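You operate a simulated robot arm through the tools that you are given. There is no shell and no other tool. Be economical: measure what you need, move in short steps, check, and stop when the job is done.

You run a simulated robot arm. Do the job below in one go: nothing can be reset, and whatever is moved stays where it is left.

## Task
Push the grey crate back to the collar and chock it with both wedges.
Fine: let the flap down to get at it; crate first, then each wedge pushed up to it, thin end first; flap shut again. Where these are worked on the way, their far stop is far enough and under half their travel is too little: collar flap.
Where things are to end (x, y in the base frame): grey crate within 0.02 m of [0.78, 0.03].

Only the result counts: the job must be done as asked and must still hold three seconds after the hand-in. Knocking over, shifting, dropping, spilling or breaking anything else fails it.

## Robot
A 7-joint arm with a two-finger parallel gripper on a trunk, on a base that drives. Base frame: it is fixed to the floor where the robot stands at the start and does not move with it; the origin is under the middle of the robot, x ahead of it, y to its left, z up; the surface under the hand at the start is at about z = 0.6. Units: m, degrees, N and s.
With the tool pointing down near the work surface it reaches from about 0.1 to 0.92 m from the robot's upright axis, wherever it stands. Its first joint turns from -166.0 to 166.0 degrees. Places, roughly: collar flap [0.5, 0, 0.7]. Payload 3.43 kg.
The TCP is the grasp point between the finger pads, 0.03 m short of the fingertips. In the tool frame z runs along the fingers and y along their closing line. Largest opening 0.094 m; finger width 0.028, thickness 0.01; the body of the gripper, 0.05 by 0.096 m, starts 0.055 m behind the TCP.
Orientation is that of the tool frame in the base frame, as a unit quaternion [x, y, z, w]. With the fingers straight down and closing along the base's y, the tool's x points along the base's -x, its y along +y and its z along -z.

## Interface
- The arm moves only by the tool jog_arm. Its argument "plan" is a list of rows, each a list of 3 entries, a list of its own where there are three numbers: the shift along the tool's x, y, z in m, then the turn, a rotation vector about the tool's x, y, z in degrees, then the finger opening in m, from 0 to 0.094. In form: [[[dx, dy, dz], [ax, ay, az], hand], ...]. A call has 1 to 20 rows; each row shifts and turns the commanded pose from where the row before left it, along the tool's axes as they then stand. A row lasts 0.2 s, in which the tool goes at most 0.05 m and 8.6 degrees; a call with a longer step from one row to the next is refused whole, and so is a gripper value outside its range. Where a pose cannot be reached the arm comes as near as it can. A force on the tool above 40 N (or 10 N above the force at the start of the call, whichever is more), or a blocked arm, ends the call early, and 0.2 s more pass. The fingers move at their own pace (about 0.045 m/s each) and stop on an object; they squeeze with about 39 N. The grip force told is the motor's: it shows also when the fingers shut on nothing. Time passes only in rows, and 0.2 s behind the last, so rows that do not move let the fingers close. It gives the time, the measured TCP pose, the force on the tool (base axes), the opening and the grip force at its end, in the units of the frame above (readings bear some noise), with the torque about the TCP (base axes, N m) and any sound that the robot's microphone picked up.
- Cameras (640 x 400 px; columns grow to the right, rows downward): "scene" is now at [0.4631, 0.1648, 1.2916]; the picture's right is [-0.77, -0.64, 0.00], its down [-0.56, 0.67, -0.49] and it looks along [0.31, -0.38, -0.87] (base axes); focal length 214 px, centre (320, 200). "wrist" rides on the gripper at [0.076, 0.014, -0.103] in the tool frame; the picture's right is [-0.18, 0.98, 0.00], its down [-0.75, -0.14, -0.64] and it looks along [-0.63, -0.12, 0.77] (tool axes); focal length 243 px, centre (320, 200).
- capture(camera): a new picture of that camera. The clock stands still meanwhile.
- lift_body(by): slides the trunk up (or, below 0, down) by that many m; the arm and the scene camera ride with it, the base frame stays. It gives what a move gives, with no picture.
- drive_base(legs): drives the robot by 1 to 6 legs, each [ahead, left, turn to the left] in m, m and degrees, along the robot's own axes; the way and the turn of a leg run together, so that a leg with both is an arc; at most 1.5 m and 180 degrees a leg. The arm and the cameras ride along, it lands a little off, and it stops where it bumps. It gives what a move gives.
- turn_head(pan, tilt): turns the head with the scene camera to pan (to the left, within 103 degrees either way) and tilt (down, from -29 to 69), counted from straight ahead of the robot. It gives what a move gives.
- measure_at(camera, pixels): for up to 12 pixels [column, row] of the newest picture of that camera ("zoom" is the newest enlarged one), the place [x, y, z] in the base frame of the surface seen there, good to about 0.002 m. The clock stands still meanwhile.
- close_up(camera, box): a new picture of the part [left, top, right, bottom] of that camera's present view, enlarged. The clock stands still meanwhile.
- close_job(): hands the job in; it is judged then, once.

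Keep the steps short. Do not move on a guess: measure, check each grasp and each placing, and mend mistakes. In all there are 80 turns and 68 pictures (those below and enlarged ones count). Leave the gripper open and the arm clear of the work at the hand-in unless told otherwise, and finish with a single line.

The tools are called as name(argument=value, ...) on one line, values as JSON. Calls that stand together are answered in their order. jog_arm: Moves the arm, as the interface text tells. Its arguments: {"type":"object","properties":{"plan":{"type":"array"}},"required":["plan"]} The other tools are called the same way: lift_body (by) slides the trunk up or down; drive_base (legs) drives the base; turn_head (pan, tilt) turns the head that bears the scene camera; capture (camera) takes a picture; measure_at (camera, pixels) gives the place of the surface under pixels of a picture; close_up (camera, box) takes an enlarged picture of a part of a camera's view; close_job () hands the job in.

At the start:

```text
time_s: 0.0
ee_pos: [0.6819, -0.1389, 0.9971]
orientation: [0.0, 1.0, 0.0, 0.0]
contact_force: [-0.1, 0.5, 0.5]
torque: [-0.02, 0.01, -0.01]
grip_width: 0.0939
finger_force: 0.2
trunk travel left (down, up): [-0.425, 0.065]
robot x, y, heading: [0.0018, 0.0021, -0.1]
head pan, tilt: [-50.5, 60.8]
```

scene: 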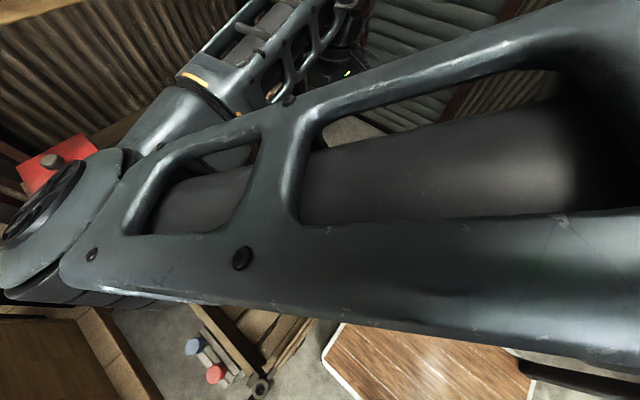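
wrist: 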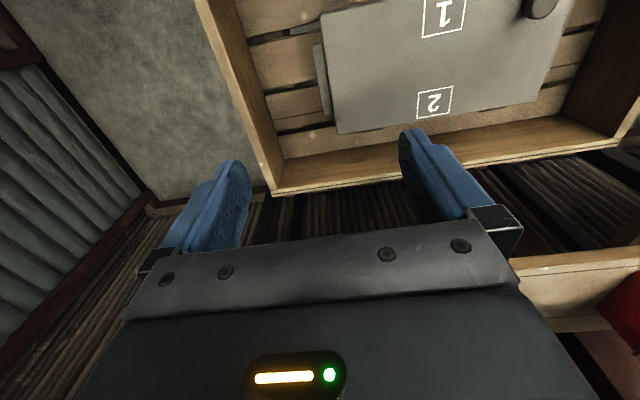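

The arm blocks the scene view, so I turn the head to look straight ahead and down, then take a picture.

turn_head(pan=0, tilt=55)

capture(camera="scene")

capture(camera="wrist")

```text
time_s: 1.2
ee_pos: [0.6815, -0.1399, 0.9968]
orientation: [0.0, 1.0, -0.001, 0.0]
contact_force: [-0.1, -0.2, 0.2]
torque: [0.01, -0.01, 0.01]
grip_width: 0.094
finger_force: 0.0
trunk travel left (down, up): [-0.425, 0.065]
robot x, y, heading: [-0.0012, -0.0012, -0.0]
head pan, tilt: [0.0, 55.0]
```

```text
65 pictures are left
```

scene: 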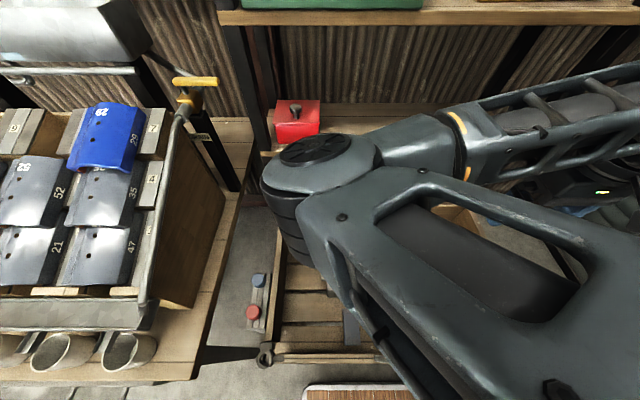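

```text
64 pictures are left
```

wrist: 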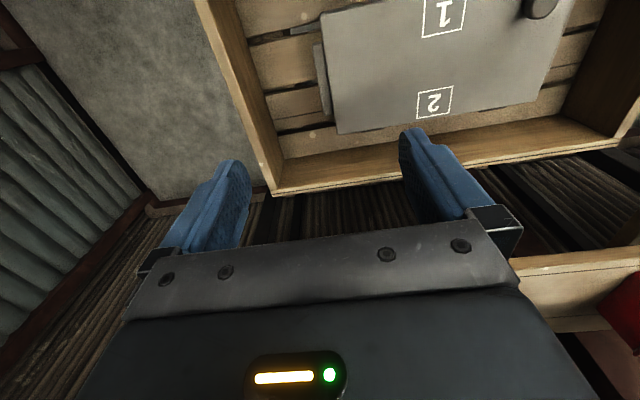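

The wrist camera sees the collar better. I measure a few points, then back the hand towards the robot and capture again.

measure_at(camera="wrist", pixels=[[338, 130], [500, 110], [440, 15], [435, 100], [270, 190], [620, 140], [320, 80], [540, 8], [290, 50], [575, 40], [100, 40], [590, 90]])

jog_arm(plan=[[[0.045, 0, 0], [0, 0, 0], 0.094], [[0.045, 0, 0], [0, 0, 0], 0.094], [[0.045, 0, 0], [0, 0, 0], 0.094], [[0.045, 0, 0], [0, 0, 0], 0.094], [[0.045, 0, 0], [0, 0, 0], 0.094], [[0.045, 0, 0], [0, 0, 0], 0.094]])

capture(camera="wrist")

capture(camera="scene")

```text
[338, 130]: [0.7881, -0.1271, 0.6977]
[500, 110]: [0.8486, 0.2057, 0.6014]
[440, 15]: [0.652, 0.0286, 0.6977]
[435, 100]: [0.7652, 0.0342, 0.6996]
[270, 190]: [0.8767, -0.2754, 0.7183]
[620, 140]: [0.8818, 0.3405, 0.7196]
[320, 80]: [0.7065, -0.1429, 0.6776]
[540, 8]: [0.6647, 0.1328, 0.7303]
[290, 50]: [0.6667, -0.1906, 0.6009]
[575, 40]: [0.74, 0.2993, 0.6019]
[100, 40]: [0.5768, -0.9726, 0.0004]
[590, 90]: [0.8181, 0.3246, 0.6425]
```

```text
time_s: 2.6
ee_pos: [0.4702, -0.1934, 0.9564]
orientation: [-0.001, 1.0, 0.0, -0.001]
contact_force: [0.6, 0.9, -0.1]
torque: [-0.01, -0.05, -0.03]
grip_width: 0.0941
finger_force: 0.1
out of reach, approached as far as the arm can: row 4, 5, 6
trunk travel left (down, up): [-0.425, 0.065]
robot x, y, heading: [0.0014, 0.0011, -0.1]
head pan, tilt: [0.0, 55.0]
```

```text
63 pictures are left
```

wrist: 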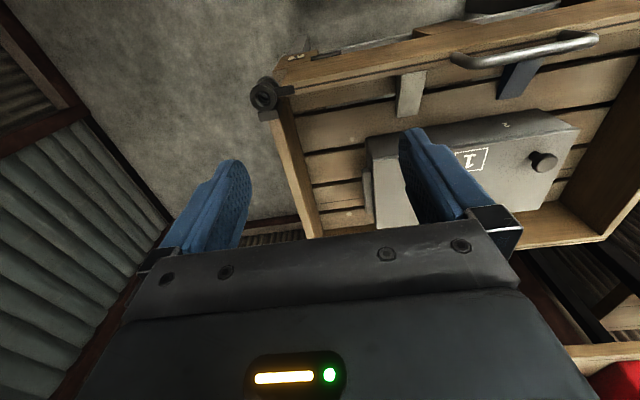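

```text
62 pictures are left
```

scene: 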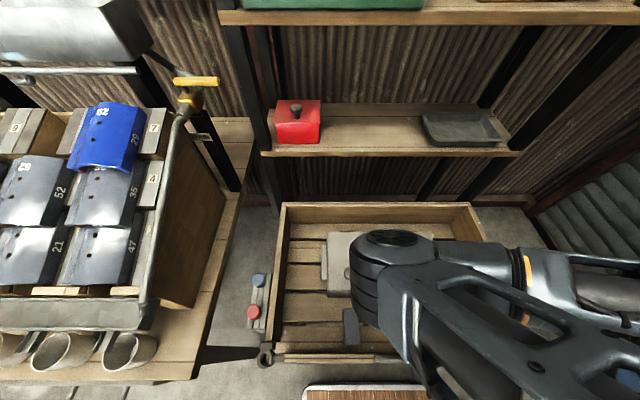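

The arm still hides half the collar. I swing the hand to the right (-y) and look again.

jog_arm(plan=[[[0, -0.045, -0.01], [0, 0, 0], 0.094], [[0, -0.045, -0.01], [0, 0, 0], 0.094], [[0, -0.045, -0.01], [0, 0, 0], 0.094], [[0, -0.045, -0.01], [0, 0, 0], 0.094], [[0, -0.045, 0], [0, 0, 0], 0.094], [[0, -0.045, 0], [0, 0, 0], 0.094], [[0, -0.045, 0], [0, 0, 0], 0.094], [[0, -0.045, 0], [0, 0, 0], 0.094]])

capture(camera="scene")

```text
time_s: 4.4
ee_pos: [0.4707, -0.5516, 0.9972]
orientation: [0.001, 1.0, -0.001, 0.0]
contact_force: [0.7, 0.2, -0.3]
torque: [-0.02, -0.03, 0.01]
grip_width: 0.0942
finger_force: 0.0
trunk travel left (down, up): [-0.425, 0.065]
robot x, y, heading: [0.0021, 0.0, -0.2]
head pan, tilt: [0.0, 55.0]
```

```text
61 pictures are left
```

scene: 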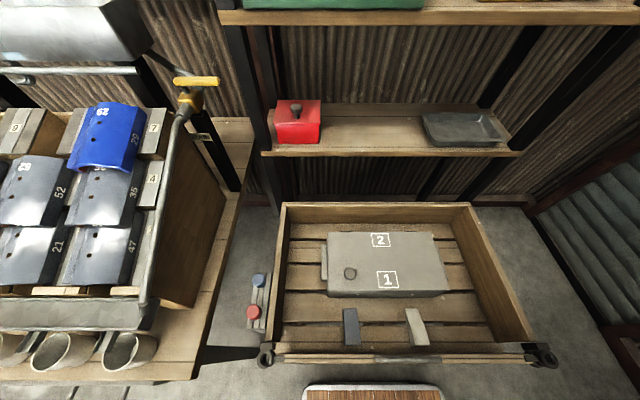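

Clear now. I enlarge the collar and its front edge, where the fittings are.

close_up(camera="scene", box=[230, 290, 400, 396])

measure_at(camera="zoom", pixels=[[150, 250], [130, 250], [450, 270], [500, 260], [590, 255], [450, 90], [450, 180], [40, 115], [105, 135], [85, 60], [500, 300], [460, 130]])

close_up(camera="scene", box=[390, 290, 560, 396])

measure_at(camera="scene", pixels=[[329, 292], [329, 236], [433, 233], [446, 290], [350, 273], [324, 262], [346, 310], [357, 310], [407, 310], [418, 309], [412, 345], [427, 343]])

```text
3.76 times, centred on (315, 343) of scene
```

zoom: 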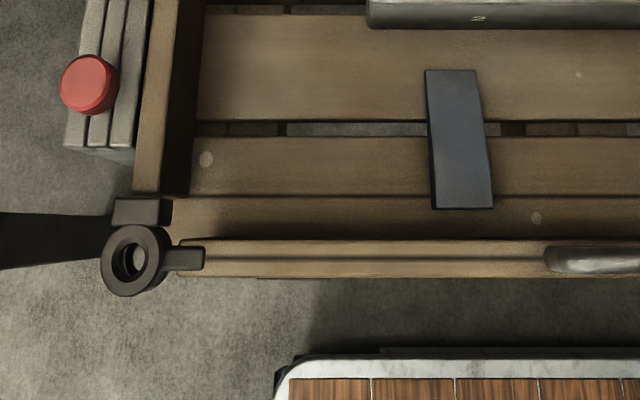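

```text
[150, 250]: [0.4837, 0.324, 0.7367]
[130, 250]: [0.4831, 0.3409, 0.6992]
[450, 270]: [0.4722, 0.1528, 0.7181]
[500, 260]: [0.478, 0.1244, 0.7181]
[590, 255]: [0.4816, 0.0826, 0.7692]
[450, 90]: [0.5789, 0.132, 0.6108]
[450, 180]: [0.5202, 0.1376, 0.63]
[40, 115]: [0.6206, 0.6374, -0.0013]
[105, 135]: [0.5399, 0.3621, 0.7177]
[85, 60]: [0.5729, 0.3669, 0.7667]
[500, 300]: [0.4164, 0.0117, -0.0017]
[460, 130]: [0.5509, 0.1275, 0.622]
```

```text
3.76 times, centred on (475, 343) of scene
```

zoom: 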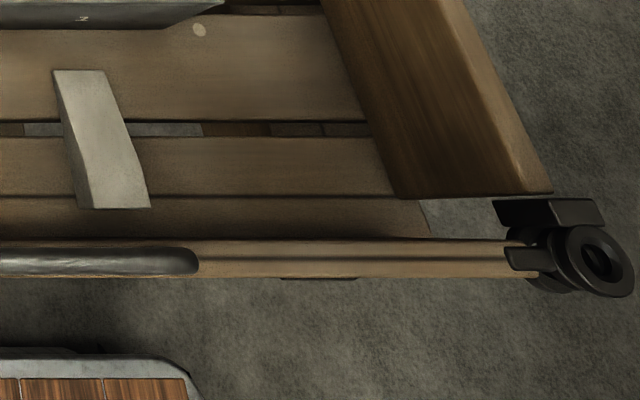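

```text
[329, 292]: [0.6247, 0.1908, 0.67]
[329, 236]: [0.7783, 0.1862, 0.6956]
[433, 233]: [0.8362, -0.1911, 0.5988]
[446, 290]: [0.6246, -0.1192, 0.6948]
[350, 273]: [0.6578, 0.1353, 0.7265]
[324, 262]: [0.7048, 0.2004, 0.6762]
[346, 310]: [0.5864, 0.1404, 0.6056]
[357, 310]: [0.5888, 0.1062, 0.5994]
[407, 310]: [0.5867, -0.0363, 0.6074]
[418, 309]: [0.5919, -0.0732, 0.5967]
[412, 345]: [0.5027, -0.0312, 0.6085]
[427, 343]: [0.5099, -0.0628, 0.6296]
```

The front flap has its handle bar on top (y≈±0.08, z≈0.77) with ring fittings at both ends. I tilt the head further down to see what lies in front, and use the wrist camera to see the flap's outer face.

turn_head(pan=0, tilt=69)

capture(camera="scene")

capture(camera="wrist")

```text
time_s: 5.2
ee_pos: [0.4694, -0.5526, 0.9968]
orientation: [0.0, 1.0, -0.001, 0.0]
contact_force: [-0.2, -0.4, 0.8]
torque: [-0.03, 0.02, -0.03]
grip_width: 0.0937
finger_force: 0.0
trunk travel left (down, up): [-0.425, 0.065]
robot x, y, heading: [-0.0031, -0.0026, 0.0]
head pan, tilt: [0.0, 68.8]
```

```text
58 pictures are left
```

scene: 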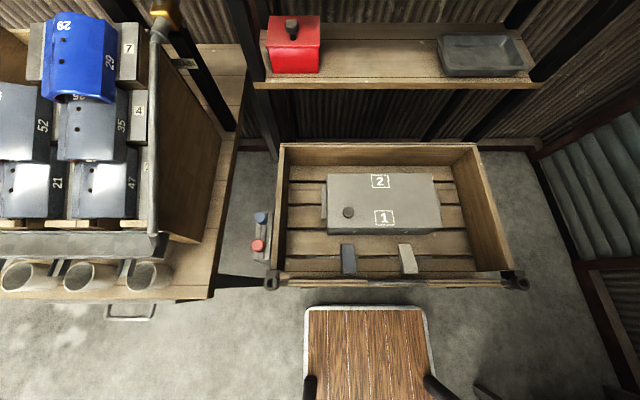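

```text
57 pictures are left
```

wrist: 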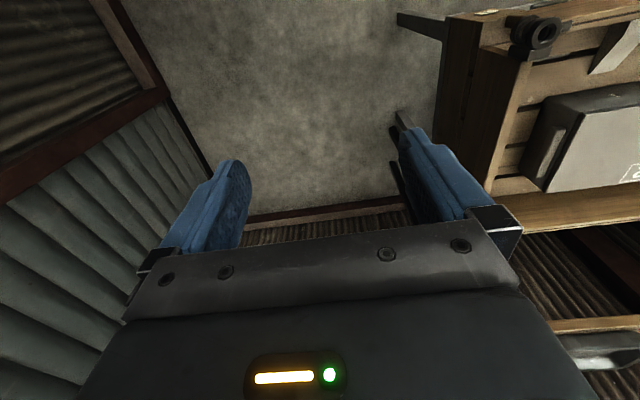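

close_up(camera="scene", box=[240, 200, 400, 300])

measure_at(camera="scene", pixels=[[320, 330], [365, 360], [310, 308], [430, 308], [380, 282], [395, 284], [280, 277], [510, 277], [322, 382], [500, 392]])

close_up(camera="scene", box=[380, 200, 540, 300])

```text
4.00 times, centred on (320, 250) of scene
```

zoom: 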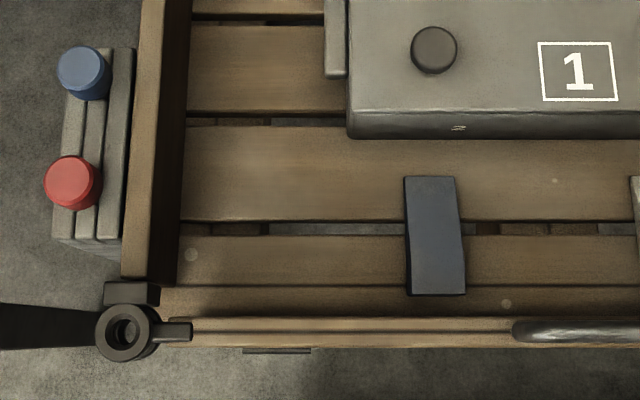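

```text
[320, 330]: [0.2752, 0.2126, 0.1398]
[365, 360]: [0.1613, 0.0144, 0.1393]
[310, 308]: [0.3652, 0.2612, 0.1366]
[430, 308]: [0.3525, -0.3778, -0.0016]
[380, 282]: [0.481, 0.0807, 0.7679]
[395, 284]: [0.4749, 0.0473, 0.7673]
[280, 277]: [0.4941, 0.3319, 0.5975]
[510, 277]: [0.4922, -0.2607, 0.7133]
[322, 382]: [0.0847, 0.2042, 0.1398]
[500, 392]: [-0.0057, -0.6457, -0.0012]
```

```text
4.00 times, centred on (460, 250) of scene
```

zoom: 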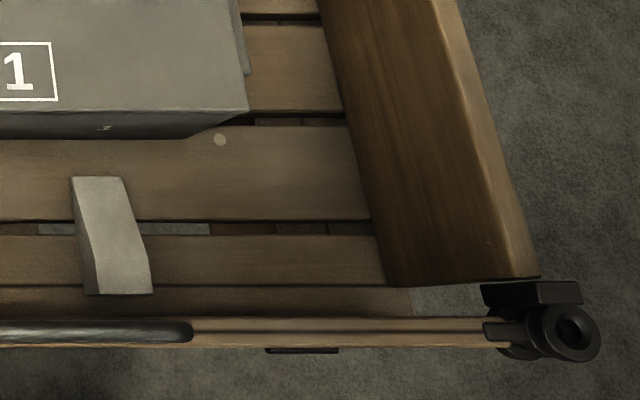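

The flap is hinged low at the front with a handle on top centred near (0.478, 0.04, 0.765). Next I bring the hand over the handle, lower to z≈0.88, with the fingers to close along x.

jog_arm(plan=[[[0, 0.045, 0.01], [0, 0, 0], 0.094], [[0, 0.045, 0.01], [0, 0, 0], 0.094], [[0, 0.045, 0.01], [0, 0, 0], 0.094], [[0, 0.045, 0.01], [0, 0, 0], 0.094], [[0, 0.045, 0.01], [0, 0, 0], 0.094], [[0, 0.045, 0.01], [0, 0, 0], 0.094], [[0, 0.045, 0.01], [0, 0, 0], 0.094], [[0, 0.045, 0.01], [0, 0, 0], 0.094], [[0, 0.045, 0.01], [0, 0, 0], 0.094], [[0, 0.045, 0.01], [0, 0, 0], 0.094], [[0, 0.045, 0.01], [0, 0, 0], 0.094], [[0, 0.045, 0.01], [0, 0, 0], 0.094], [[0, 0.045, 0], [0, 0, 0], 0.094]])

jog_arm(plan=[[[0, 0, 0], [0, 0, 8.2], 0.094], [[0, 0, 0], [0, 0, 8.2], 0.094], [[0, 0, 0], [0, 0, 8.2], 0.094], [[0, 0, 0], [0, 0, 8.2], 0.094], [[0, 0, 0], [0, 0, 8.2], 0.094], [[0, 0, 0], [0, 0, 8.2], 0.094], [[0, 0, 0], [0, 0, 8.2], 0.094], [[0, 0, 0], [0, 0, 8.2], 0.094], [[0, 0, 0], [0, 0, 8.2], 0.094], [[0, 0, 0], [0, 0, 8.2], 0.094], [[0, 0, 0], [0, 0, 8.0], 0.094]])

capture(camera="wrist")

```text
time_s: 7.9
ee_pos: [0.4407, -0.1144, 0.8655]
orientation: [0.106, 0.99, -0.087, -0.033]
contact_force: [0.0, -0.2, -0.7]
torque: [-0.02, 0.01, -0.01]
grip_width: 0.0942
finger_force: 0.1
out of reach, approached as far as the arm can: row 10, 11
trunk travel left (down, up): [-0.425, 0.065]
robot x, y, heading: [-0.0034, 0.0003, 0.1]
head pan, tilt: [0.0, 68.8]
stopped in row 13: the arm was blocked; the commanded pose is now the measured one
```

```text
time_s: 10.3
ee_pos: [0.4422, -0.1123, 0.8656]
orientation: [0.775, 0.626, -0.083, 0.037]
contact_force: [-0.1, 0.9, -0.1]
torque: [-0.02, 0.02, -0.01]
grip_width: 0.094
finger_force: 0.1
trunk travel left (down, up): [-0.425, 0.065]
robot x, y, heading: [0.0023, -0.0001, -0.1]
head pan, tilt: [0.0, 68.8]
```

```text
54 pictures are left
```

wrist: 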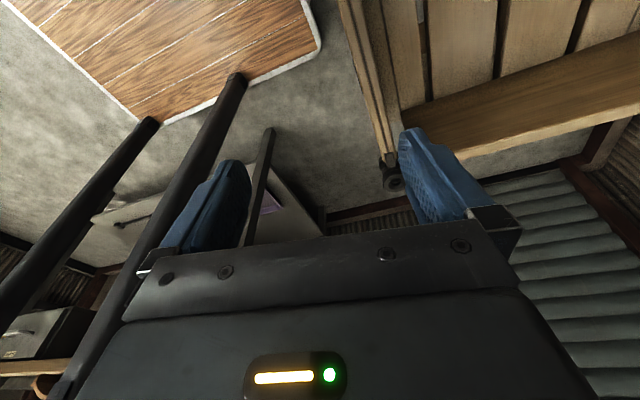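

The arm is cramped this close in. I drive back 0.2 m to gain room.

drive_base(legs=[[-0.2, 0, 0]])

capture(camera="scene")

```text
time_s: 11.8
ee_pos: [0.2429, -0.1126, 0.865]
orientation: [0.774, 0.626, -0.083, 0.038]
contact_force: [0.1, 0.1, 0.4]
torque: [0.02, 0.02, -0.01]
grip_width: 0.0945
finger_force: 0.0
trunk travel left (down, up): [-0.425, 0.065]
robot x, y, heading: [-0.1987, -0.0024, 0.2]
head pan, tilt: [0.0, 68.8]
```

```text
53 pictures are left
```

scene: 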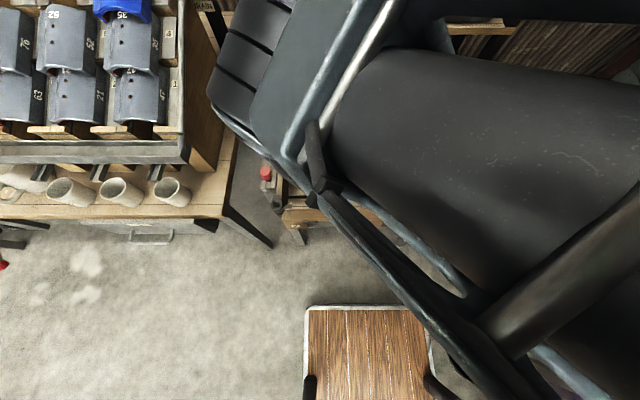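

Now I square up the orientation (fingers closing along x, straight down) and move over the handle.

jog_arm(plan=[[[0, 0, 0], [-1.9, 4.9, -6.0], 0.094], [[0, 0, 0], [-1.9, 4.9, -6.0], 0.094], [[0.0247, 0.039, 0], [0, 0, 0], 0.094], [[0.0247, 0.039, 0], [0, 0, 0], 0.094], [[0.0247, 0.039, 0], [0, 0, 0], 0.094], [[0.0247, 0.039, 0], [0, 0, 0], 0.094], [[0.0247, 0.039, 0], [0, 0, 0], 0.094], [[0.0247, 0.039, 0], [0, 0, 0], 0.094]])

capture(camera="wrist")

```text
time_s: 13.2
ee_pos: [0.3361, -0.1119, 0.8475]
orientation: [0.766, 0.639, -0.067, 0.003]
contact_force: [0.2, 0.2, 0.3]
torque: [0.01, 0.01, 0.03]
grip_width: 0.094
finger_force: 0.0
trunk travel left (down, up): [-0.425, 0.065]
robot x, y, heading: [-0.2016, -0.0003, -0.1]
head pan, tilt: [0.0, 68.8]
stopped in row 6: the arm was blocked; the commanded pose is now the measured one
```

```text
52 pictures are left
```

wrist: 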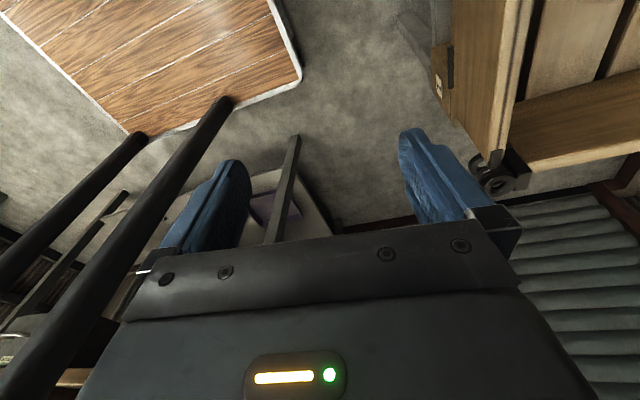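

Blocked again: the arm is folded up against itself. I go outward and up first, to where it moved freely at the start.

jog_arm(plan=[[[-0.04, 0, 0], [0, 0, 0], 0.094], [[-0.04, 0, 0], [0, 0, 0], 0.094], [[-0.04, 0, -0.02], [0, 0, 0], 0.094], [[-0.02, 0.02, -0.03], [0, 0, 0], 0.094], [[0, 0.04, -0.02], [0, 0, 0], 0.094], [[0, 0.04, -0.02], [0, 0, 0], 0.094], [[0, 0.04, -0.02], [0, 0, 0], 0.094], [[0, 0.04, 0], [0, 0, 0], 0.094], [[0, 0.04, 0], [0, 0, 0], 0.094]])

capture(camera="scene")

```text
time_s: 15.2
ee_pos: [0.5404, -0.2783, 0.9552]
orientation: [0.763, 0.643, -0.066, 0.004]
contact_force: [-0.1, -1.0, 0.1]
torque: [0.0, -0.05, -0.02]
grip_width: 0.0938
finger_force: 0.1
trunk travel left (down, up): [-0.425, 0.065]
robot x, y, heading: [-0.202, -0.0035, -0.3]
head pan, tilt: [0.0, 68.8]
```

```text
51 pictures are left
```

scene: 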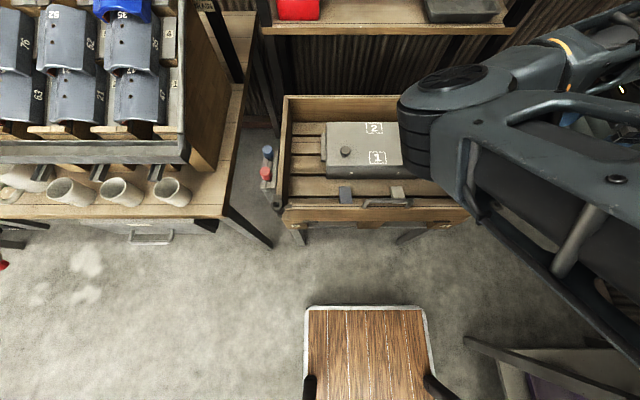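

That moved freely. I square up the orientation here and then go left to above the handle.

jog_arm(plan=[[[0, 0, 0], [-2.5, 2.85, -4.9], 0.094], [[0, 0, 0], [-2.5, 2.85, -4.9], 0.094], [[0.039, -0.008, 0.008], [0, 0, 0], 0.094], [[0.039, -0.008, 0.008], [0, 0, 0], 0.094], [[0.039, -0.008, 0.008], [0, 0, 0], 0.094], [[0.039, -0.008, 0.008], [0, 0, 0], 0.094], [[0.039, -0.008, 0.008], [0, 0, 0], 0.094], [[0.039, -0.008, 0.008], [0, 0, 0], 0.094], [[0.039, -0.008, 0.008], [0, 0, 0], 0.094], [[0.039, -0.008, 0.008], [0, 0, 0], 0.094]])

capture(camera="wrist")

capture(camera="scene")

```text
time_s: 17.4
ee_pos: [0.4764, 0.0389, 0.8922]
orientation: [0.708, 0.706, 0.001, 0.001]
contact_force: [0.2, 0.0, -0.2]
torque: [0.02, 0.04, 0.03]
grip_width: 0.0939
finger_force: 0.0
trunk travel left (down, up): [-0.425, 0.065]
robot x, y, heading: [-0.199, 0.0004, -0.1]
head pan, tilt: [0.0, 68.8]
```

```text
50 pictures are left
```

wrist: 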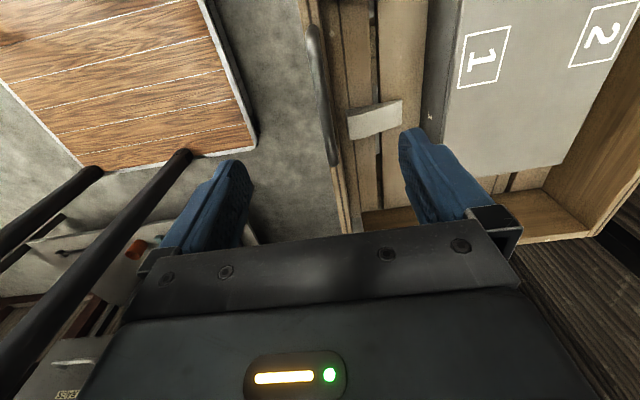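

```text
49 pictures are left
```

scene: 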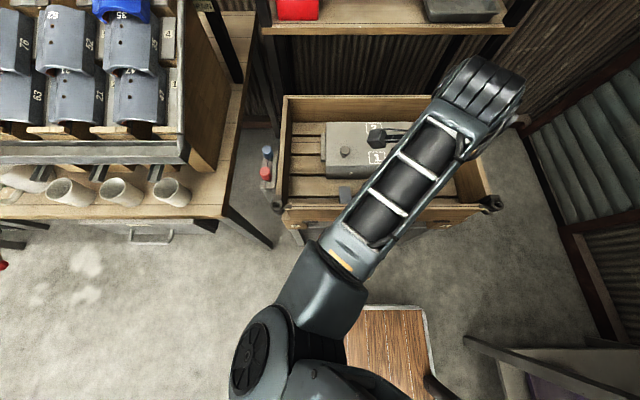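

The hand is squarely above the handle. I measure the handle and flap in the wrist picture (handle runs from pixel (312,35) to (333,160)).

measure_at(camera="wrist", pixels=[[312, 32], [318, 70], [325, 110], [332, 155], [322, 90], [316, 90], [328, 90], [345, 190], [340, 210], [312, 12], [306, 10], [450, 122]])

close_up(camera="wrist", box=[250, 0, 410, 240])

```text
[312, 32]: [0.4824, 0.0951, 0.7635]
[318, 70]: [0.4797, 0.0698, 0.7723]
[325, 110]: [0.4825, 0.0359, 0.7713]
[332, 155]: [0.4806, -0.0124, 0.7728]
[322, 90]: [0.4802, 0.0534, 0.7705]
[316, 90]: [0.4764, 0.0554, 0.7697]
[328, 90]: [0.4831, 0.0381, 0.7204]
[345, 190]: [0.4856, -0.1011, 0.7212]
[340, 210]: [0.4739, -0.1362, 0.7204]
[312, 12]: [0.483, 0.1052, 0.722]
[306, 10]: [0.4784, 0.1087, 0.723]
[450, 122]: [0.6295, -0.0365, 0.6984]
```

```text
1.67 times, centred on (330, 120) of wrist
```

zoom: 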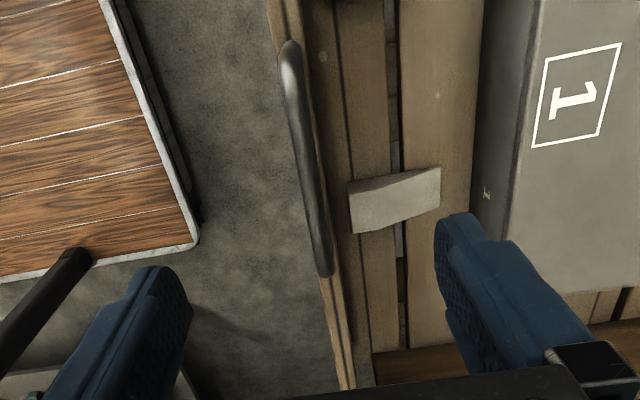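

The bar's middle lies at (0.480, 0.04, top 0.772). I lower to TCP z≈0.764 and close on it.

jog_arm(plan=[[[0, 0.001, 0.043], [0, 0, 0], 0.07], [[0, 0.001, 0.043], [0, 0, 0], 0.07], [[0, 0.001, 0.042], [0, 0, 0], 0.07], [[0, 0, 0], [0, 0, 0], 0.0], [[0, 0, 0], [0, 0, 0], 0.0], [[0, 0, 0], [0, 0, 0], 0.0], [[0, 0, 0], [0, 0, 0], 0.0], [[0, 0, 0], [0, 0, 0], 0.0]])

```text
time_s: 19.2
ee_pos: [0.4785, 0.0378, 0.7642]
orientation: [0.708, 0.707, 0.0, -0.001]
contact_force: [-26.1, 4.3, -0.4]
torque: [0.2, 0.08, 0.1]
grip_width: 0.0165
finger_force: 44.7
trunk travel left (down, up): [-0.425, 0.065]
robot x, y, heading: [-0.202, -0.0021, 0.1]
head pan, tilt: [0.0, 68.8]
```

Gripped (opening 0.0165) with some sideways force toward -x. I pull the bar gently outward along its arc, first about 16°, to see whether the flap comes free.

jog_arm(plan=[[[0, -0.006, 0], [-2, 0, 0], 0.0], [[0, -0.011, 0.0004], [-4, 0, 0], 0.0], [[0, -0.011, 0.0004], [-4, 0, 0], 0.0], [[0, -0.0115, 0.0004], [-4, 0, 0], 0.0]])

capture(camera="wrist")

```text
time_s: 20.4
ee_pos: [0.4419, 0.0366, 0.7618]
orientation: [0.701, 0.702, 0.09, 0.089]
contact_force: [-3.7, -0.2, 21.2]
torque: [0.59, -0.1, 0.22]
grip_width: 0.0164
finger_force: 45.0
trunk travel left (down, up): [-0.425, 0.065]
robot x, y, heading: [-0.1989, -0.0013, 0.0]
head pan, tilt: [0.0, 68.8]
stopped in row 4: the force on the tool passed its limit at 40 N (the readings are from after the stop); the commanded pose is now the measured one
```

```text
47 pictures are left
```

wrist: 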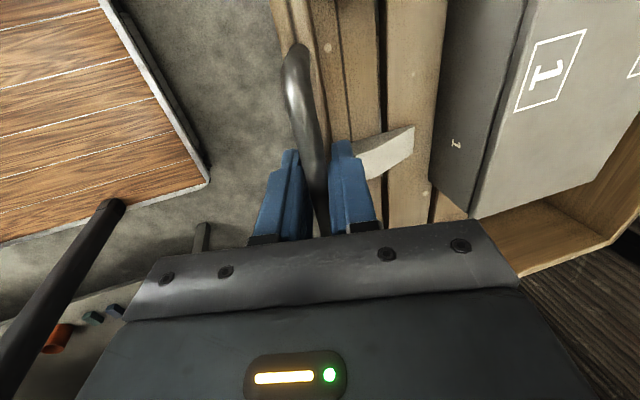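

The flap moves; the tool was pressing down a bit (21 N), so the real arc is flatter. I relieve it upward and continue along a flatter arc.

jog_arm(plan=[[[0, 0, -0.003], [0, 0, 0], 0.0], [[0, 0, 0], [0, 0, 0], 0.0]])

measure_at(camera="wrist", pixels=[[300, 60], [310, 100], [318, 60], [330, 110], [278, 10], [302, 10]])

```text
time_s: 21.1
ee_pos: [0.4408, 0.0379, 0.7617]
orientation: [0.701, 0.702, 0.087, 0.086]
contact_force: [3.7, -2.5, -25.5]
torque: [-0.5, -0.02, -0.09]
grip_width: 0.016
finger_force: 45.0
trunk travel left (down, up): [-0.425, 0.065]
robot x, y, heading: [-0.1991, 0.0011, -0.1]
head pan, tilt: [0.0, 68.8]
```

```text
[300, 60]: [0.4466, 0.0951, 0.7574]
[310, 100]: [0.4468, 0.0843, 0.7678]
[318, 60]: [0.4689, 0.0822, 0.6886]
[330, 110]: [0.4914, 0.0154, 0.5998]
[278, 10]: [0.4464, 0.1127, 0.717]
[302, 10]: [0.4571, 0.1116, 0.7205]
```

Fits a hinge near (0.469, z≈0.61), radius ≈0.155. I relieve the upward pull and go on 6° a row.

jog_arm(plan=[[[0, -0.0162, 0.0016], [-6, 0, 0], 0.0], [[0, -0.0162, 0], [-6, 0, 0], 0.0], [[0, -0.0162, 0], [-6, 0, 0], 0.0]])

```text
time_s: 21.9
ee_pos: [0.4072, 0.0402, 0.753]
orientation: [0.685, 0.679, 0.179, 0.195]
contact_force: [1.7, -1.2, -6.9]
torque: [-0.81, 0.18, -0.41]
grip_width: 0.0163
finger_force: 45.0
out of reach, approached as far as the arm can: row 3
trunk travel left (down, up): [-0.425, 0.065]
robot x, y, heading: [-0.1985, 0.0004, 0.2]
head pan, tilt: [0.0, 68.8]
stopped in row 3: the force on the tool passed its limit at 90 N (the readings are from after the stop); the commanded pose is now the measured one
```

The wrist ran out of reach as it tilted (about 31°). I hold the tilt now and let the bar turn between the pads while following the arc.

jog_arm(plan=[[[0, -0.0137, -0.001], [0, 0, 0], 0.0], [[0, -0.0137, 0], [0, 0, 0], 0.0]])

```text
time_s: 22.4
ee_pos: [0.4017, 0.0387, 0.7517]
orientation: [0.685, 0.679, 0.179, 0.194]
contact_force: [1.6, -5.4, -7.4]
torque: [0.03, 0.04, 0.08]
grip_width: 0.0164
finger_force: 44.9
out of reach, approached as far as the arm can: row 1, 2
trunk travel left (down, up): [-0.425, 0.065]
robot x, y, heading: [-0.1997, 0.0005, 0.0]
head pan, tilt: [0.0, 68.8]
```

Forces are low but reach stops here. I open the fingers slightly so the bar rests on the outer finger, and look.

jog_arm(plan=[[[0, 0, 0], [0, 0, 0], 0.04], [[0, 0, 0], [0, 0, 0], 0.04], [[0, 0, 0], [0, 0, 0], 0.04]])

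capture(camera="wrist")

capture(camera="scene")

```text
time_s: 23.2
ee_pos: [0.4009, 0.0397, 0.7513]
orientation: [0.684, 0.68, 0.178, 0.194]
contact_force: [-1.2, 0.4, -1.3]
torque: [0.02, 0.03, 0.0]
grip_width: 0.0404
finger_force: 1.2
trunk travel left (down, up): [-0.425, 0.065]
robot x, y, heading: [-0.1979, -0.0017, 0.1]
head pan, tilt: [0.0, 68.8]
```

```text
46 pictures are left
```

wrist: 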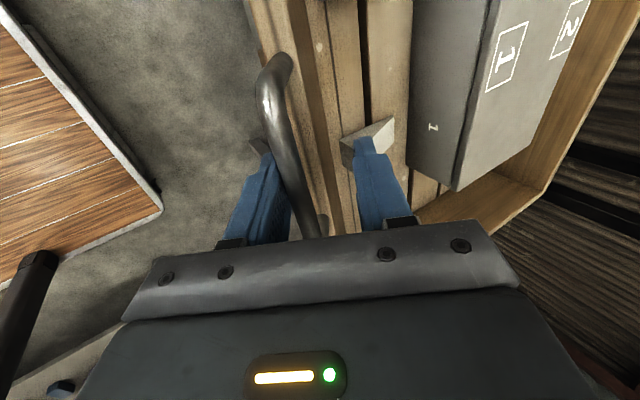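

```text
45 pictures are left
```

scene: 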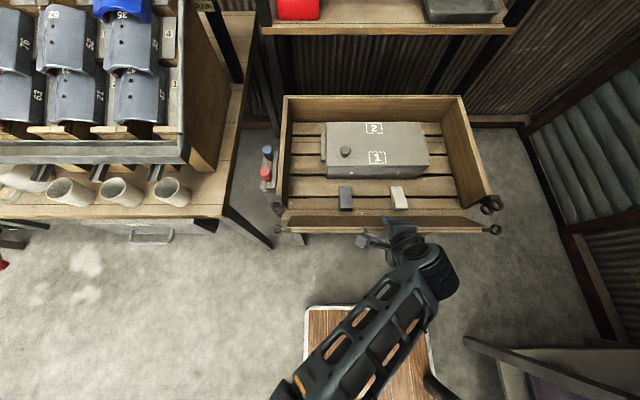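

The flap now leans out by about 26° and is free. I widen the fingers to see if the flap follows under its own weight.

jog_arm(plan=[[[0, 0, 0], [0, 0, 0], 0.094], [[0, 0, 0], [0, 0, 0], 0.094], [[0, 0, 0], [0, 0, 0], 0.094], [[0, 0, 0], [0, 0, 0], 0.094]])

capture(camera="wrist")

```text
time_s: 24.2
ee_pos: [0.4013, 0.0388, 0.7508]
orientation: [0.685, 0.679, 0.179, 0.194]
contact_force: [-0.8, -1.5, -0.5]
torque: [0.01, -0.03, 0.01]
grip_width: 0.0939
finger_force: 0.1
trunk travel left (down, up): [-0.425, 0.065]
robot x, y, heading: [-0.1977, -0.0001, -0.3]
head pan, tilt: [0.0, 68.8]
```

```text
44 pictures are left
```

wrist: 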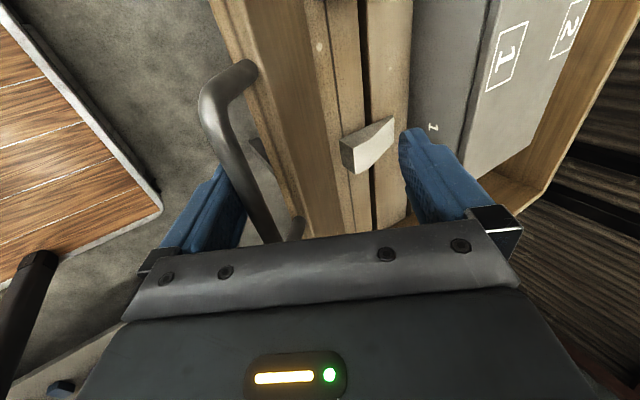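

The flap follows its weight and rests on the outer finger. I bring the hand upright again, keeping it against the bar.

jog_arm(plan=[[[0, 0, 0], [7.6, 0, 0], 0.094], [[0, 0, 0], [7.6, 0, 0], 0.094], [[0, 0, 0], [7.6, 0, 0], 0.094], [[0, 0, 0], [7.6, 0, 0], 0.094]])

jog_arm(plan=[[[0, -0.02, 0.015], [0, 0, 0], 0.094], [[0, -0.02, 0.018], [0, 0, 0], 0.094], [[0, -0.015, 0.02], [0, 0, 0], 0.094]])

capture(camera="wrist")

```text
time_s: 25.3
ee_pos: [0.3878, 0.0439, 0.7451]
orientation: [0.643, 0.764, -0.033, 0.04]
contact_force: [-0.5, 0.6, -0.2]
torque: [0.0, 0.05, 0.03]
grip_width: 0.094
finger_force: 0.0
trunk travel left (down, up): [-0.425, 0.065]
robot x, y, heading: [-0.1985, 0.002, 0.2]
head pan, tilt: [0.0, 68.8]
stopped in row 4: the arm was blocked; the commanded pose is now the measured one
```

```text
time_s: 26.1
ee_pos: [0.3308, 0.0468, 0.6895]
orientation: [0.607, 0.793, -0.033, 0.044]
contact_force: [0.3, -0.4, -0.5]
torque: [0.01, 0.01, -0.01]
grip_width: 0.094
finger_force: 0.0
trunk travel left (down, up): [-0.425, 0.065]
robot x, y, heading: [-0.1985, -0.0008, 0.1]
head pan, tilt: [0.0, 68.8]
```

```text
43 pictures are left
```

wrist: 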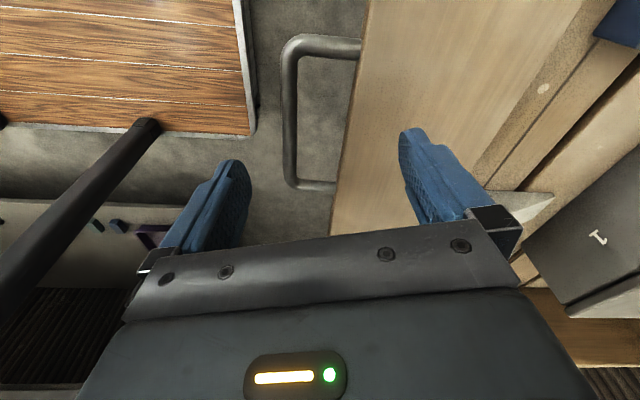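

The flap seems to have come down. I measure it (bar near (290,110), board at (430,100), wedge and crate at the right).

measure_at(camera="wrist", pixels=[[290, 110], [345, 43], [345, 150], [375, 100], [480, 80], [520, 130], [545, 200], [610, 20]])

capture(camera="scene")

```text
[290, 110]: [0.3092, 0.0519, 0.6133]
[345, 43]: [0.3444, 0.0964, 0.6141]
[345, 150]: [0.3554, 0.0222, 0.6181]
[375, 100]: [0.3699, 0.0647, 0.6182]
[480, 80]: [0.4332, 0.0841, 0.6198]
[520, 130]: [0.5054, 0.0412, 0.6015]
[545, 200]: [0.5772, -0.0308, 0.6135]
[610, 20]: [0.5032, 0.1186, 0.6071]
```

```text
42 pictures are left
```

scene: 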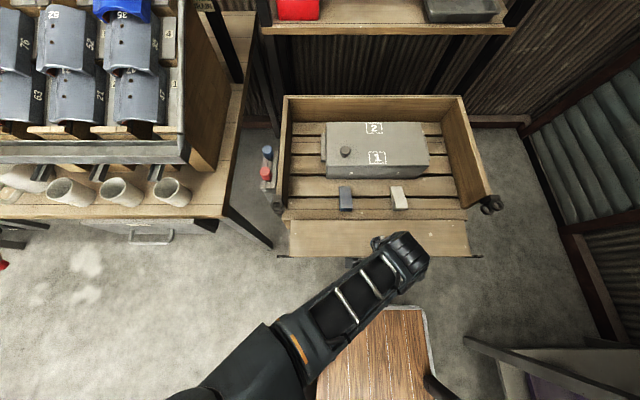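

The flap is fully down (board level at z≈0.618). I raise the hand and turn it so that the fingers close along y, and meanwhile take exact crate and wedge measurements.

jog_arm(plan=[[[0, 0.01, -0.035], [0, 0, 0], 0.094], [[0, 0.02, -0.035], [0, 0, 0], 0.094], [[0, 0.02, -0.03], [0, 0, 0], 0.094], [[0, 0.02, -0.02], [0, 0, 0], 0.094], [[0, 0.02, 0], [-0.45, 0.6, -8.3], 0.094], [[0, 0.02, 0], [-0.45, 0.6, -8.3], 0.094], [[0, 0, 0], [-0.45, 0.6, -8.3], 0.094], [[0, 0, 0], [-0.45, 0.6, -8.3], 0.094], [[0, 0, 0], [-0.45, 0.6, -8.3], 0.094], [[0, 0, 0], [-0.45, 0.6, -8.3], 0.094], [[0, 0, 0], [-0.45, 0.6, -8.3], 0.094], [[0, 0, 0], [-0.45, 0.6, -8.3], 0.094], [[0, 0, 0], [-0.45, 0.6, -8.3], 0.094]])

close_up(camera="scene", box=[270, 90, 500, 234])

```text
time_s: 26.6
ee_pos: [0.3399, -0.0084, 0.7402]
orientation: [0.575, 0.808, -0.093, 0.084]
contact_force: [-0.8, 0.7, -0.1]
torque: [-0.01, 0.0, 0.03]
grip_width: 0.0939
finger_force: 0.1
trunk travel left (down, up): [-0.425, 0.065]
robot x, y, heading: [-0.1975, 0.0001, -0.2]
head pan, tilt: [0.0, 68.8]
stopped in row 2: the arm was blocked; the commanded pose is now the measured one
```

```text
2.78 times, centred on (385, 162) of scene
```

zoom: 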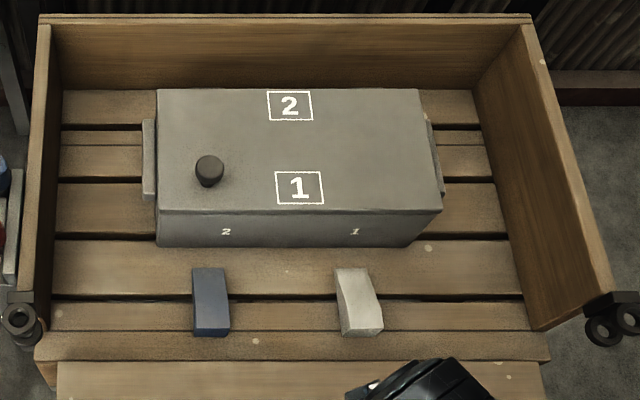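

Blocked by the folded arm again. First the measurements; then I'll back the base off to unfold it.

measure_at(camera="zoom", pixels=[[158, 206], [440, 206], [418, 92], [160, 92], [196, 272], [222, 272], [226, 332], [198, 332], [338, 272], [366, 270], [380, 330], [346, 333]])

measure_at(camera="zoom", pixels=[[250, 80], [250, 15], [160, 240], [405, 243], [46, 250], [530, 320], [225, 232], [355, 232], [148, 160], [300, 352], [210, 300], [358, 300]])

drive_base(legs=[[-0.15, 0, 0]])

```text
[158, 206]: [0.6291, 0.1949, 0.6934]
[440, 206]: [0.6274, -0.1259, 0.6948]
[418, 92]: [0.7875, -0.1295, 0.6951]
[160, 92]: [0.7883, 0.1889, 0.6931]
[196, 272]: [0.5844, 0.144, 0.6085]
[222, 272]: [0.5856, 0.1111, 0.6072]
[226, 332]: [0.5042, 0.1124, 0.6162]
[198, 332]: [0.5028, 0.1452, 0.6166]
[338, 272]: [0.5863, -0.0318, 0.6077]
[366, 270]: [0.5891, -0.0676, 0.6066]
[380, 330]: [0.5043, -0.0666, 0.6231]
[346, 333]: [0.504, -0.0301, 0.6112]
```

```text
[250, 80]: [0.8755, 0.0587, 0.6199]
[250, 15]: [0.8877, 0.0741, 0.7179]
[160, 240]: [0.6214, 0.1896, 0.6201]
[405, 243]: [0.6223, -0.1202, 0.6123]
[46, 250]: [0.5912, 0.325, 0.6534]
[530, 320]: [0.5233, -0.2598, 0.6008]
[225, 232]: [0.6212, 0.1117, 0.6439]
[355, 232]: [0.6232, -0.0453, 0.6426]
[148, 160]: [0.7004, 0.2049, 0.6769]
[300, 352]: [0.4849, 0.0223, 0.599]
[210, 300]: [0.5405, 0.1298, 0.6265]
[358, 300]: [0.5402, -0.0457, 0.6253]
```

```text
time_s: 28.0
ee_pos: [0.1921, -0.0087, 0.74]
orientation: [0.576, 0.808, -0.092, 0.084]
contact_force: [-0.7, 0.2, 0.0]
torque: [0.01, -0.01, -0.01]
grip_width: 0.0942
finger_force: 0.0
trunk travel left (down, up): [-0.425, 0.065]
robot x, y, heading: [-0.3436, -0.0014, -0.2]
head pan, tilt: [0.0, 68.8]
```

Crate centre is now (0.706, 0.032), front face x≈0.622; it needs +0.075. Wedges: blue y≈0.128, white y≈-0.049, x 0.503–0.586, thin end toward the crate. I move the hand out and up, then rotate it.

jog_arm(plan=[[[-0.013, 0.038, -0.012], [0, 0, 0], 0.08], [[-0.013, 0.038, -0.012], [0, 0, 0], 0.08], [[-0.013, 0.038, -0.012], [0, 0, 0], 0.08], [[-0.013, 0.038, -0.012], [0, 0, 0], 0.08], [[-0.013, 0.038, -0.012], [0, 0, 0], 0.08], [[-0.013, 0.038, -0.012], [0, 0, 0], 0.08]])

```text
time_s: 28.6
ee_pos: [0.26, -0.0043, 0.7623]
orientation: [0.495, 0.851, -0.13, 0.115]
contact_force: [-1.1, 0.9, -0.1]
torque: [0.0, -0.01, -0.04]
grip_width: 0.08
finger_force: 0.0
trunk travel left (down, up): [-0.425, 0.065]
robot x, y, heading: [-0.348, -0.0003, -0.1]
head pan, tilt: [0.0, 68.8]
stopped in row 3: the arm was blocked; the commanded pose is now the measured one
```

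I repeat the earlier escape: right first, then outward.

jog_arm(plan=[[[-0.034, -0.019, 0], [0, 0, 0], 0.08], [[-0.034, -0.019, 0], [0, 0, 0], 0.08], [[-0.034, -0.019, 0], [0, 0, 0], 0.08], [[-0.034, -0.019, -0.01], [0, 0, 0], 0.08], [[-0.034, -0.019, -0.01], [0, 0, 0], 0.08], [[-0.034, -0.0, -0.02], [0, 0, 0], 0.08], [[-0.02, 0.03, -0.02], [0, 0, 0], 0.08], [[-0.02, 0.03, -0.02], [0, 0, 0], 0.08], [[-0.02, 0.03, -0.02], [0, 0, 0], 0.08]])

```text
time_s: 30.6
ee_pos: [0.3763, -0.188, 0.9413]
orientation: [0.496, 0.851, -0.129, 0.115]
contact_force: [-0.6, 0.3, -1.1]
torque: [0.02, -0.01, 0.03]
grip_width: 0.0801
finger_force: 0.0
trunk travel left (down, up): [-0.425, 0.065]
robot x, y, heading: [-0.3472, -0.0008, -0.5]
head pan, tilt: [0.0, 68.8]
```

Free now. I rotate to straight down with the fingers closing along y.

jog_arm(plan=[[[0, 0, 0], [-1.95, 1.74, -7.5], 0.08], [[0, 0, 0], [-1.95, 1.74, -7.5], 0.08], [[0, 0, 0], [-1.95, 1.74, -7.5], 0.08], [[0, 0, 0], [-1.95, 1.74, -7.5], 0.08], [[0, 0, 0], [-1.95, 1.74, -7.5], 0.08], [[0, 0, 0], [-1.95, 1.74, -7.5], 0.08], [[0, 0, 0], [-1.95, 1.74, -7.5], 0.08], [[0, 0, 0], [-1.95, 1.74, -7.5], 0.08]])

```text
time_s: 32.5
ee_pos: [0.3767, -0.1866, 0.9416]
orientation: [-0.003, 1.0, 0.001, -0.001]
contact_force: [0.5, 0.2, -0.5]
torque: [-0.01, -0.02, 0.0]
grip_width: 0.0799
finger_force: 0.1
trunk travel left (down, up): [-0.425, 0.065]
robot x, y, heading: [-0.3451, -0.0025, -0.0]
head pan, tilt: [0.0, 68.8]
```

Oriented. I move left to y≈0.033 and lower to 0.87, then drive forward 0.15 m so that the whole push is in reach.

jog_arm(plan=[[[0, 0.044, 0.014], [0, 0, 0], 0.08], [[0, 0.044, 0.014], [0, 0, 0], 0.08], [[0, 0.044, 0.014], [0, 0, 0], 0.08], [[0, 0.044, 0.014], [0, 0, 0], 0.08], [[0, 0.044, 0.014], [0, 0, 0], 0.08]])

drive_base(legs=[[0.15, 0, 0]])

capture(camera="wrist")

```text
time_s: 33.6
ee_pos: [0.3789, 0.0345, 0.8724]
orientation: [-0.001, 1.0, 0.002, -0.001]
contact_force: [0.0, 0.2, 0.9]
torque: [0.01, 0.01, 0.01]
grip_width: 0.0797
finger_force: 0.0
trunk travel left (down, up): [-0.425, 0.065]
robot x, y, heading: [-0.3451, 0.0001, 0.0]
head pan, tilt: [0.0, 68.8]
```

```text
time_s: 35.0
ee_pos: [0.5311, 0.0371, 0.8739]
orientation: [-0.003, 1.0, 0.0, 0.0]
contact_force: [0.0, -0.1, 0.2]
torque: [0.0, 0.02, 0.02]
grip_width: 0.08
finger_force: 0.2
trunk travel left (down, up): [-0.425, 0.065]
robot x, y, heading: [-0.1979, -0.0016, 0.1]
head pan, tilt: [0.0, 68.8]
```

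```text
40 pictures are left
```

wrist: 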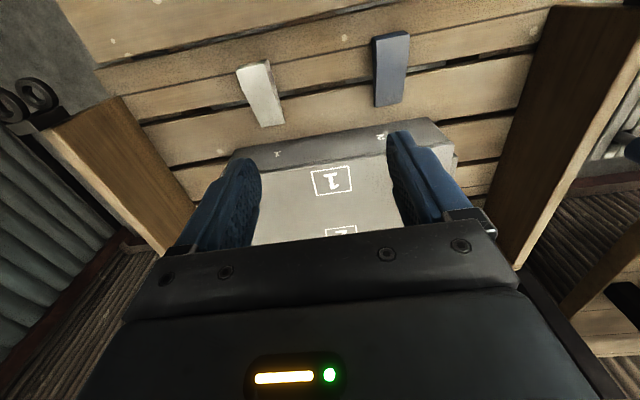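

The hand is between the wedges at (0.531, 0.037). I descend to z≈0.65 just in front of the crate.

jog_arm(plan=[[[-0.005, -0.0005, 0.037], [0, 0, 0], 0.08], [[-0.005, -0.0005, 0.037], [0, 0, 0], 0.08], [[-0.005, -0.0005, 0.037], [0, 0, 0], 0.08], [[-0.005, -0.0005, 0.037], [0, 0, 0], 0.08], [[-0.005, -0.0005, 0.037], [0, 0, 0], 0.08], [[-0.005, -0.0005, 0.037], [0, 0, 0], 0.08]])

jog_arm(plan=[[[-0.02, 0, 0], [0, 0, 0], 0.08], [[-0.02, 0, 0], [0, 0, 0], 0.08], [[-0.015, 0, 0], [0, 0, 0], 0.08], [[-0.015, 0, 0], [0, 0, 0], 0.08]])

```text
time_s: 36.4
ee_pos: [0.5618, 0.0355, 0.6508]
orientation: [-0.003, 1.0, 0.001, 0.0]
contact_force: [-0.6, -0.5, 0.4]
torque: [0.0, 0.02, 0.01]
grip_width: 0.0799
finger_force: 0.1
trunk travel left (down, up): [-0.425, 0.065]
robot x, y, heading: [-0.1919, 0.0031, 0.2]
head pan, tilt: [0.0, 68.8]
```

```text
time_s: 37.4
ee_pos: [0.6298, 0.0344, 0.6523]
orientation: [-0.003, 1.0, 0.001, -0.001]
contact_force: [-0.3, 0.5, 0.4]
torque: [-0.02, -0.01, -0.04]
grip_width: 0.0801
finger_force: 0.0
trunk travel left (down, up): [-0.425, 0.065]
robot x, y, heading: [-0.1924, 0.0047, 0.1]
head pan, tilt: [0.0, 68.8]
```

TCP x = 0.630; the crate should be moving. I push 0.035 more and check with the scene camera.

jog_arm(plan=[[[-0.012, 0, 0], [0, 0, 0], 0.08], [[-0.012, 0, 0], [0, 0, 0], 0.08], [[-0.011, 0, 0], [0, 0, 0], 0.08]])

close_up(camera="scene", box=[270, 90, 500, 234])

```text
time_s: 38.2
ee_pos: [0.665, 0.0343, 0.6525]
orientation: [-0.003, 1.0, 0.001, 0.0]
contact_force: [-1.0, -0.6, 0.5]
torque: [0.02, -0.09, -0.02]
grip_width: 0.08
finger_force: 0.6
trunk travel left (down, up): [-0.425, 0.065]
robot x, y, heading: [-0.1955, -0.0035, 0.1]
head pan, tilt: [0.0, 68.8]
```

```text
2.78 times, centred on (385, 162) of scene
```

zoom: 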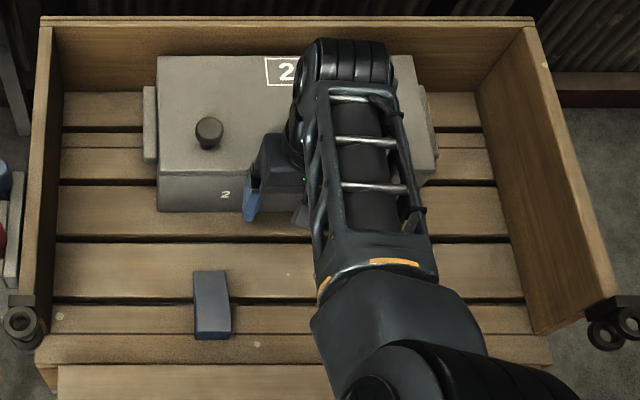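

measure_at(camera="zoom", pixels=[[164, 166], [220, 168], [164, 60], [408, 60], [434, 165], [200, 195], [162, 195]])

```text
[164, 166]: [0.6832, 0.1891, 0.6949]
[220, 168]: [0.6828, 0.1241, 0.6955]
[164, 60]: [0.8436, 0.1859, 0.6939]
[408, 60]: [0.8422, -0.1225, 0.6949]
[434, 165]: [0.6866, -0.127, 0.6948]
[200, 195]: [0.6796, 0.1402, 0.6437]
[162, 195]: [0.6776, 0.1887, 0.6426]
```

Front face is at 0.679, square, centre ≈0.763. I push 0.02 more.

jog_arm(plan=[[[-0.01, 0, 0], [0, 0, 0], 0.08], [[-0.0105, 0, 0], [0, 0, 0], 0.08]])

close_up(camera="scene", box=[270, 90, 500, 234])

measure_at(camera="zoom", pixels=[[164, 150], [220, 150], [164, 52], [405, 52], [430, 150], [200, 180], [250, 36]])

```text
time_s: 38.8
ee_pos: [0.6855, 0.0353, 0.6517]
orientation: [-0.004, 1.0, 0.002, 0.0]
contact_force: [0.2, 0.1, 0.4]
torque: [-0.02, 0.0, -0.02]
grip_width: 0.0801
finger_force: 0.1
trunk travel left (down, up): [-0.425, 0.065]
robot x, y, heading: [-0.1928, -0.0038, 0.1]
head pan, tilt: [0.0, 68.8]
```

```text
2.78 times, centred on (385, 162) of scene
```

zoom: 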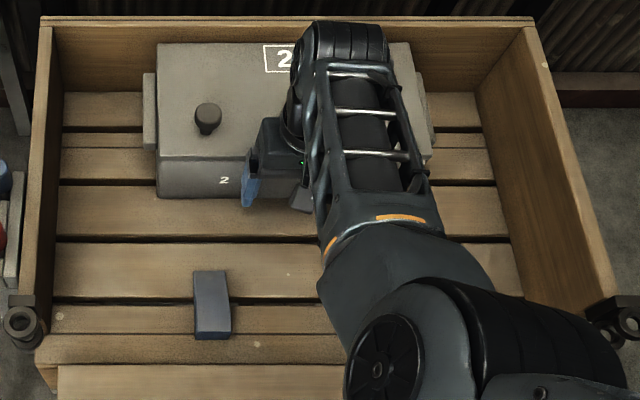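

```text
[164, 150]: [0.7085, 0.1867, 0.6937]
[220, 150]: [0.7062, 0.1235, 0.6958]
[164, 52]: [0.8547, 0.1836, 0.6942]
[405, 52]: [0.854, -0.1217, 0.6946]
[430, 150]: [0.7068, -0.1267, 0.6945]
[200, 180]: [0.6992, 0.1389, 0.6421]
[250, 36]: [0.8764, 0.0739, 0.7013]
```

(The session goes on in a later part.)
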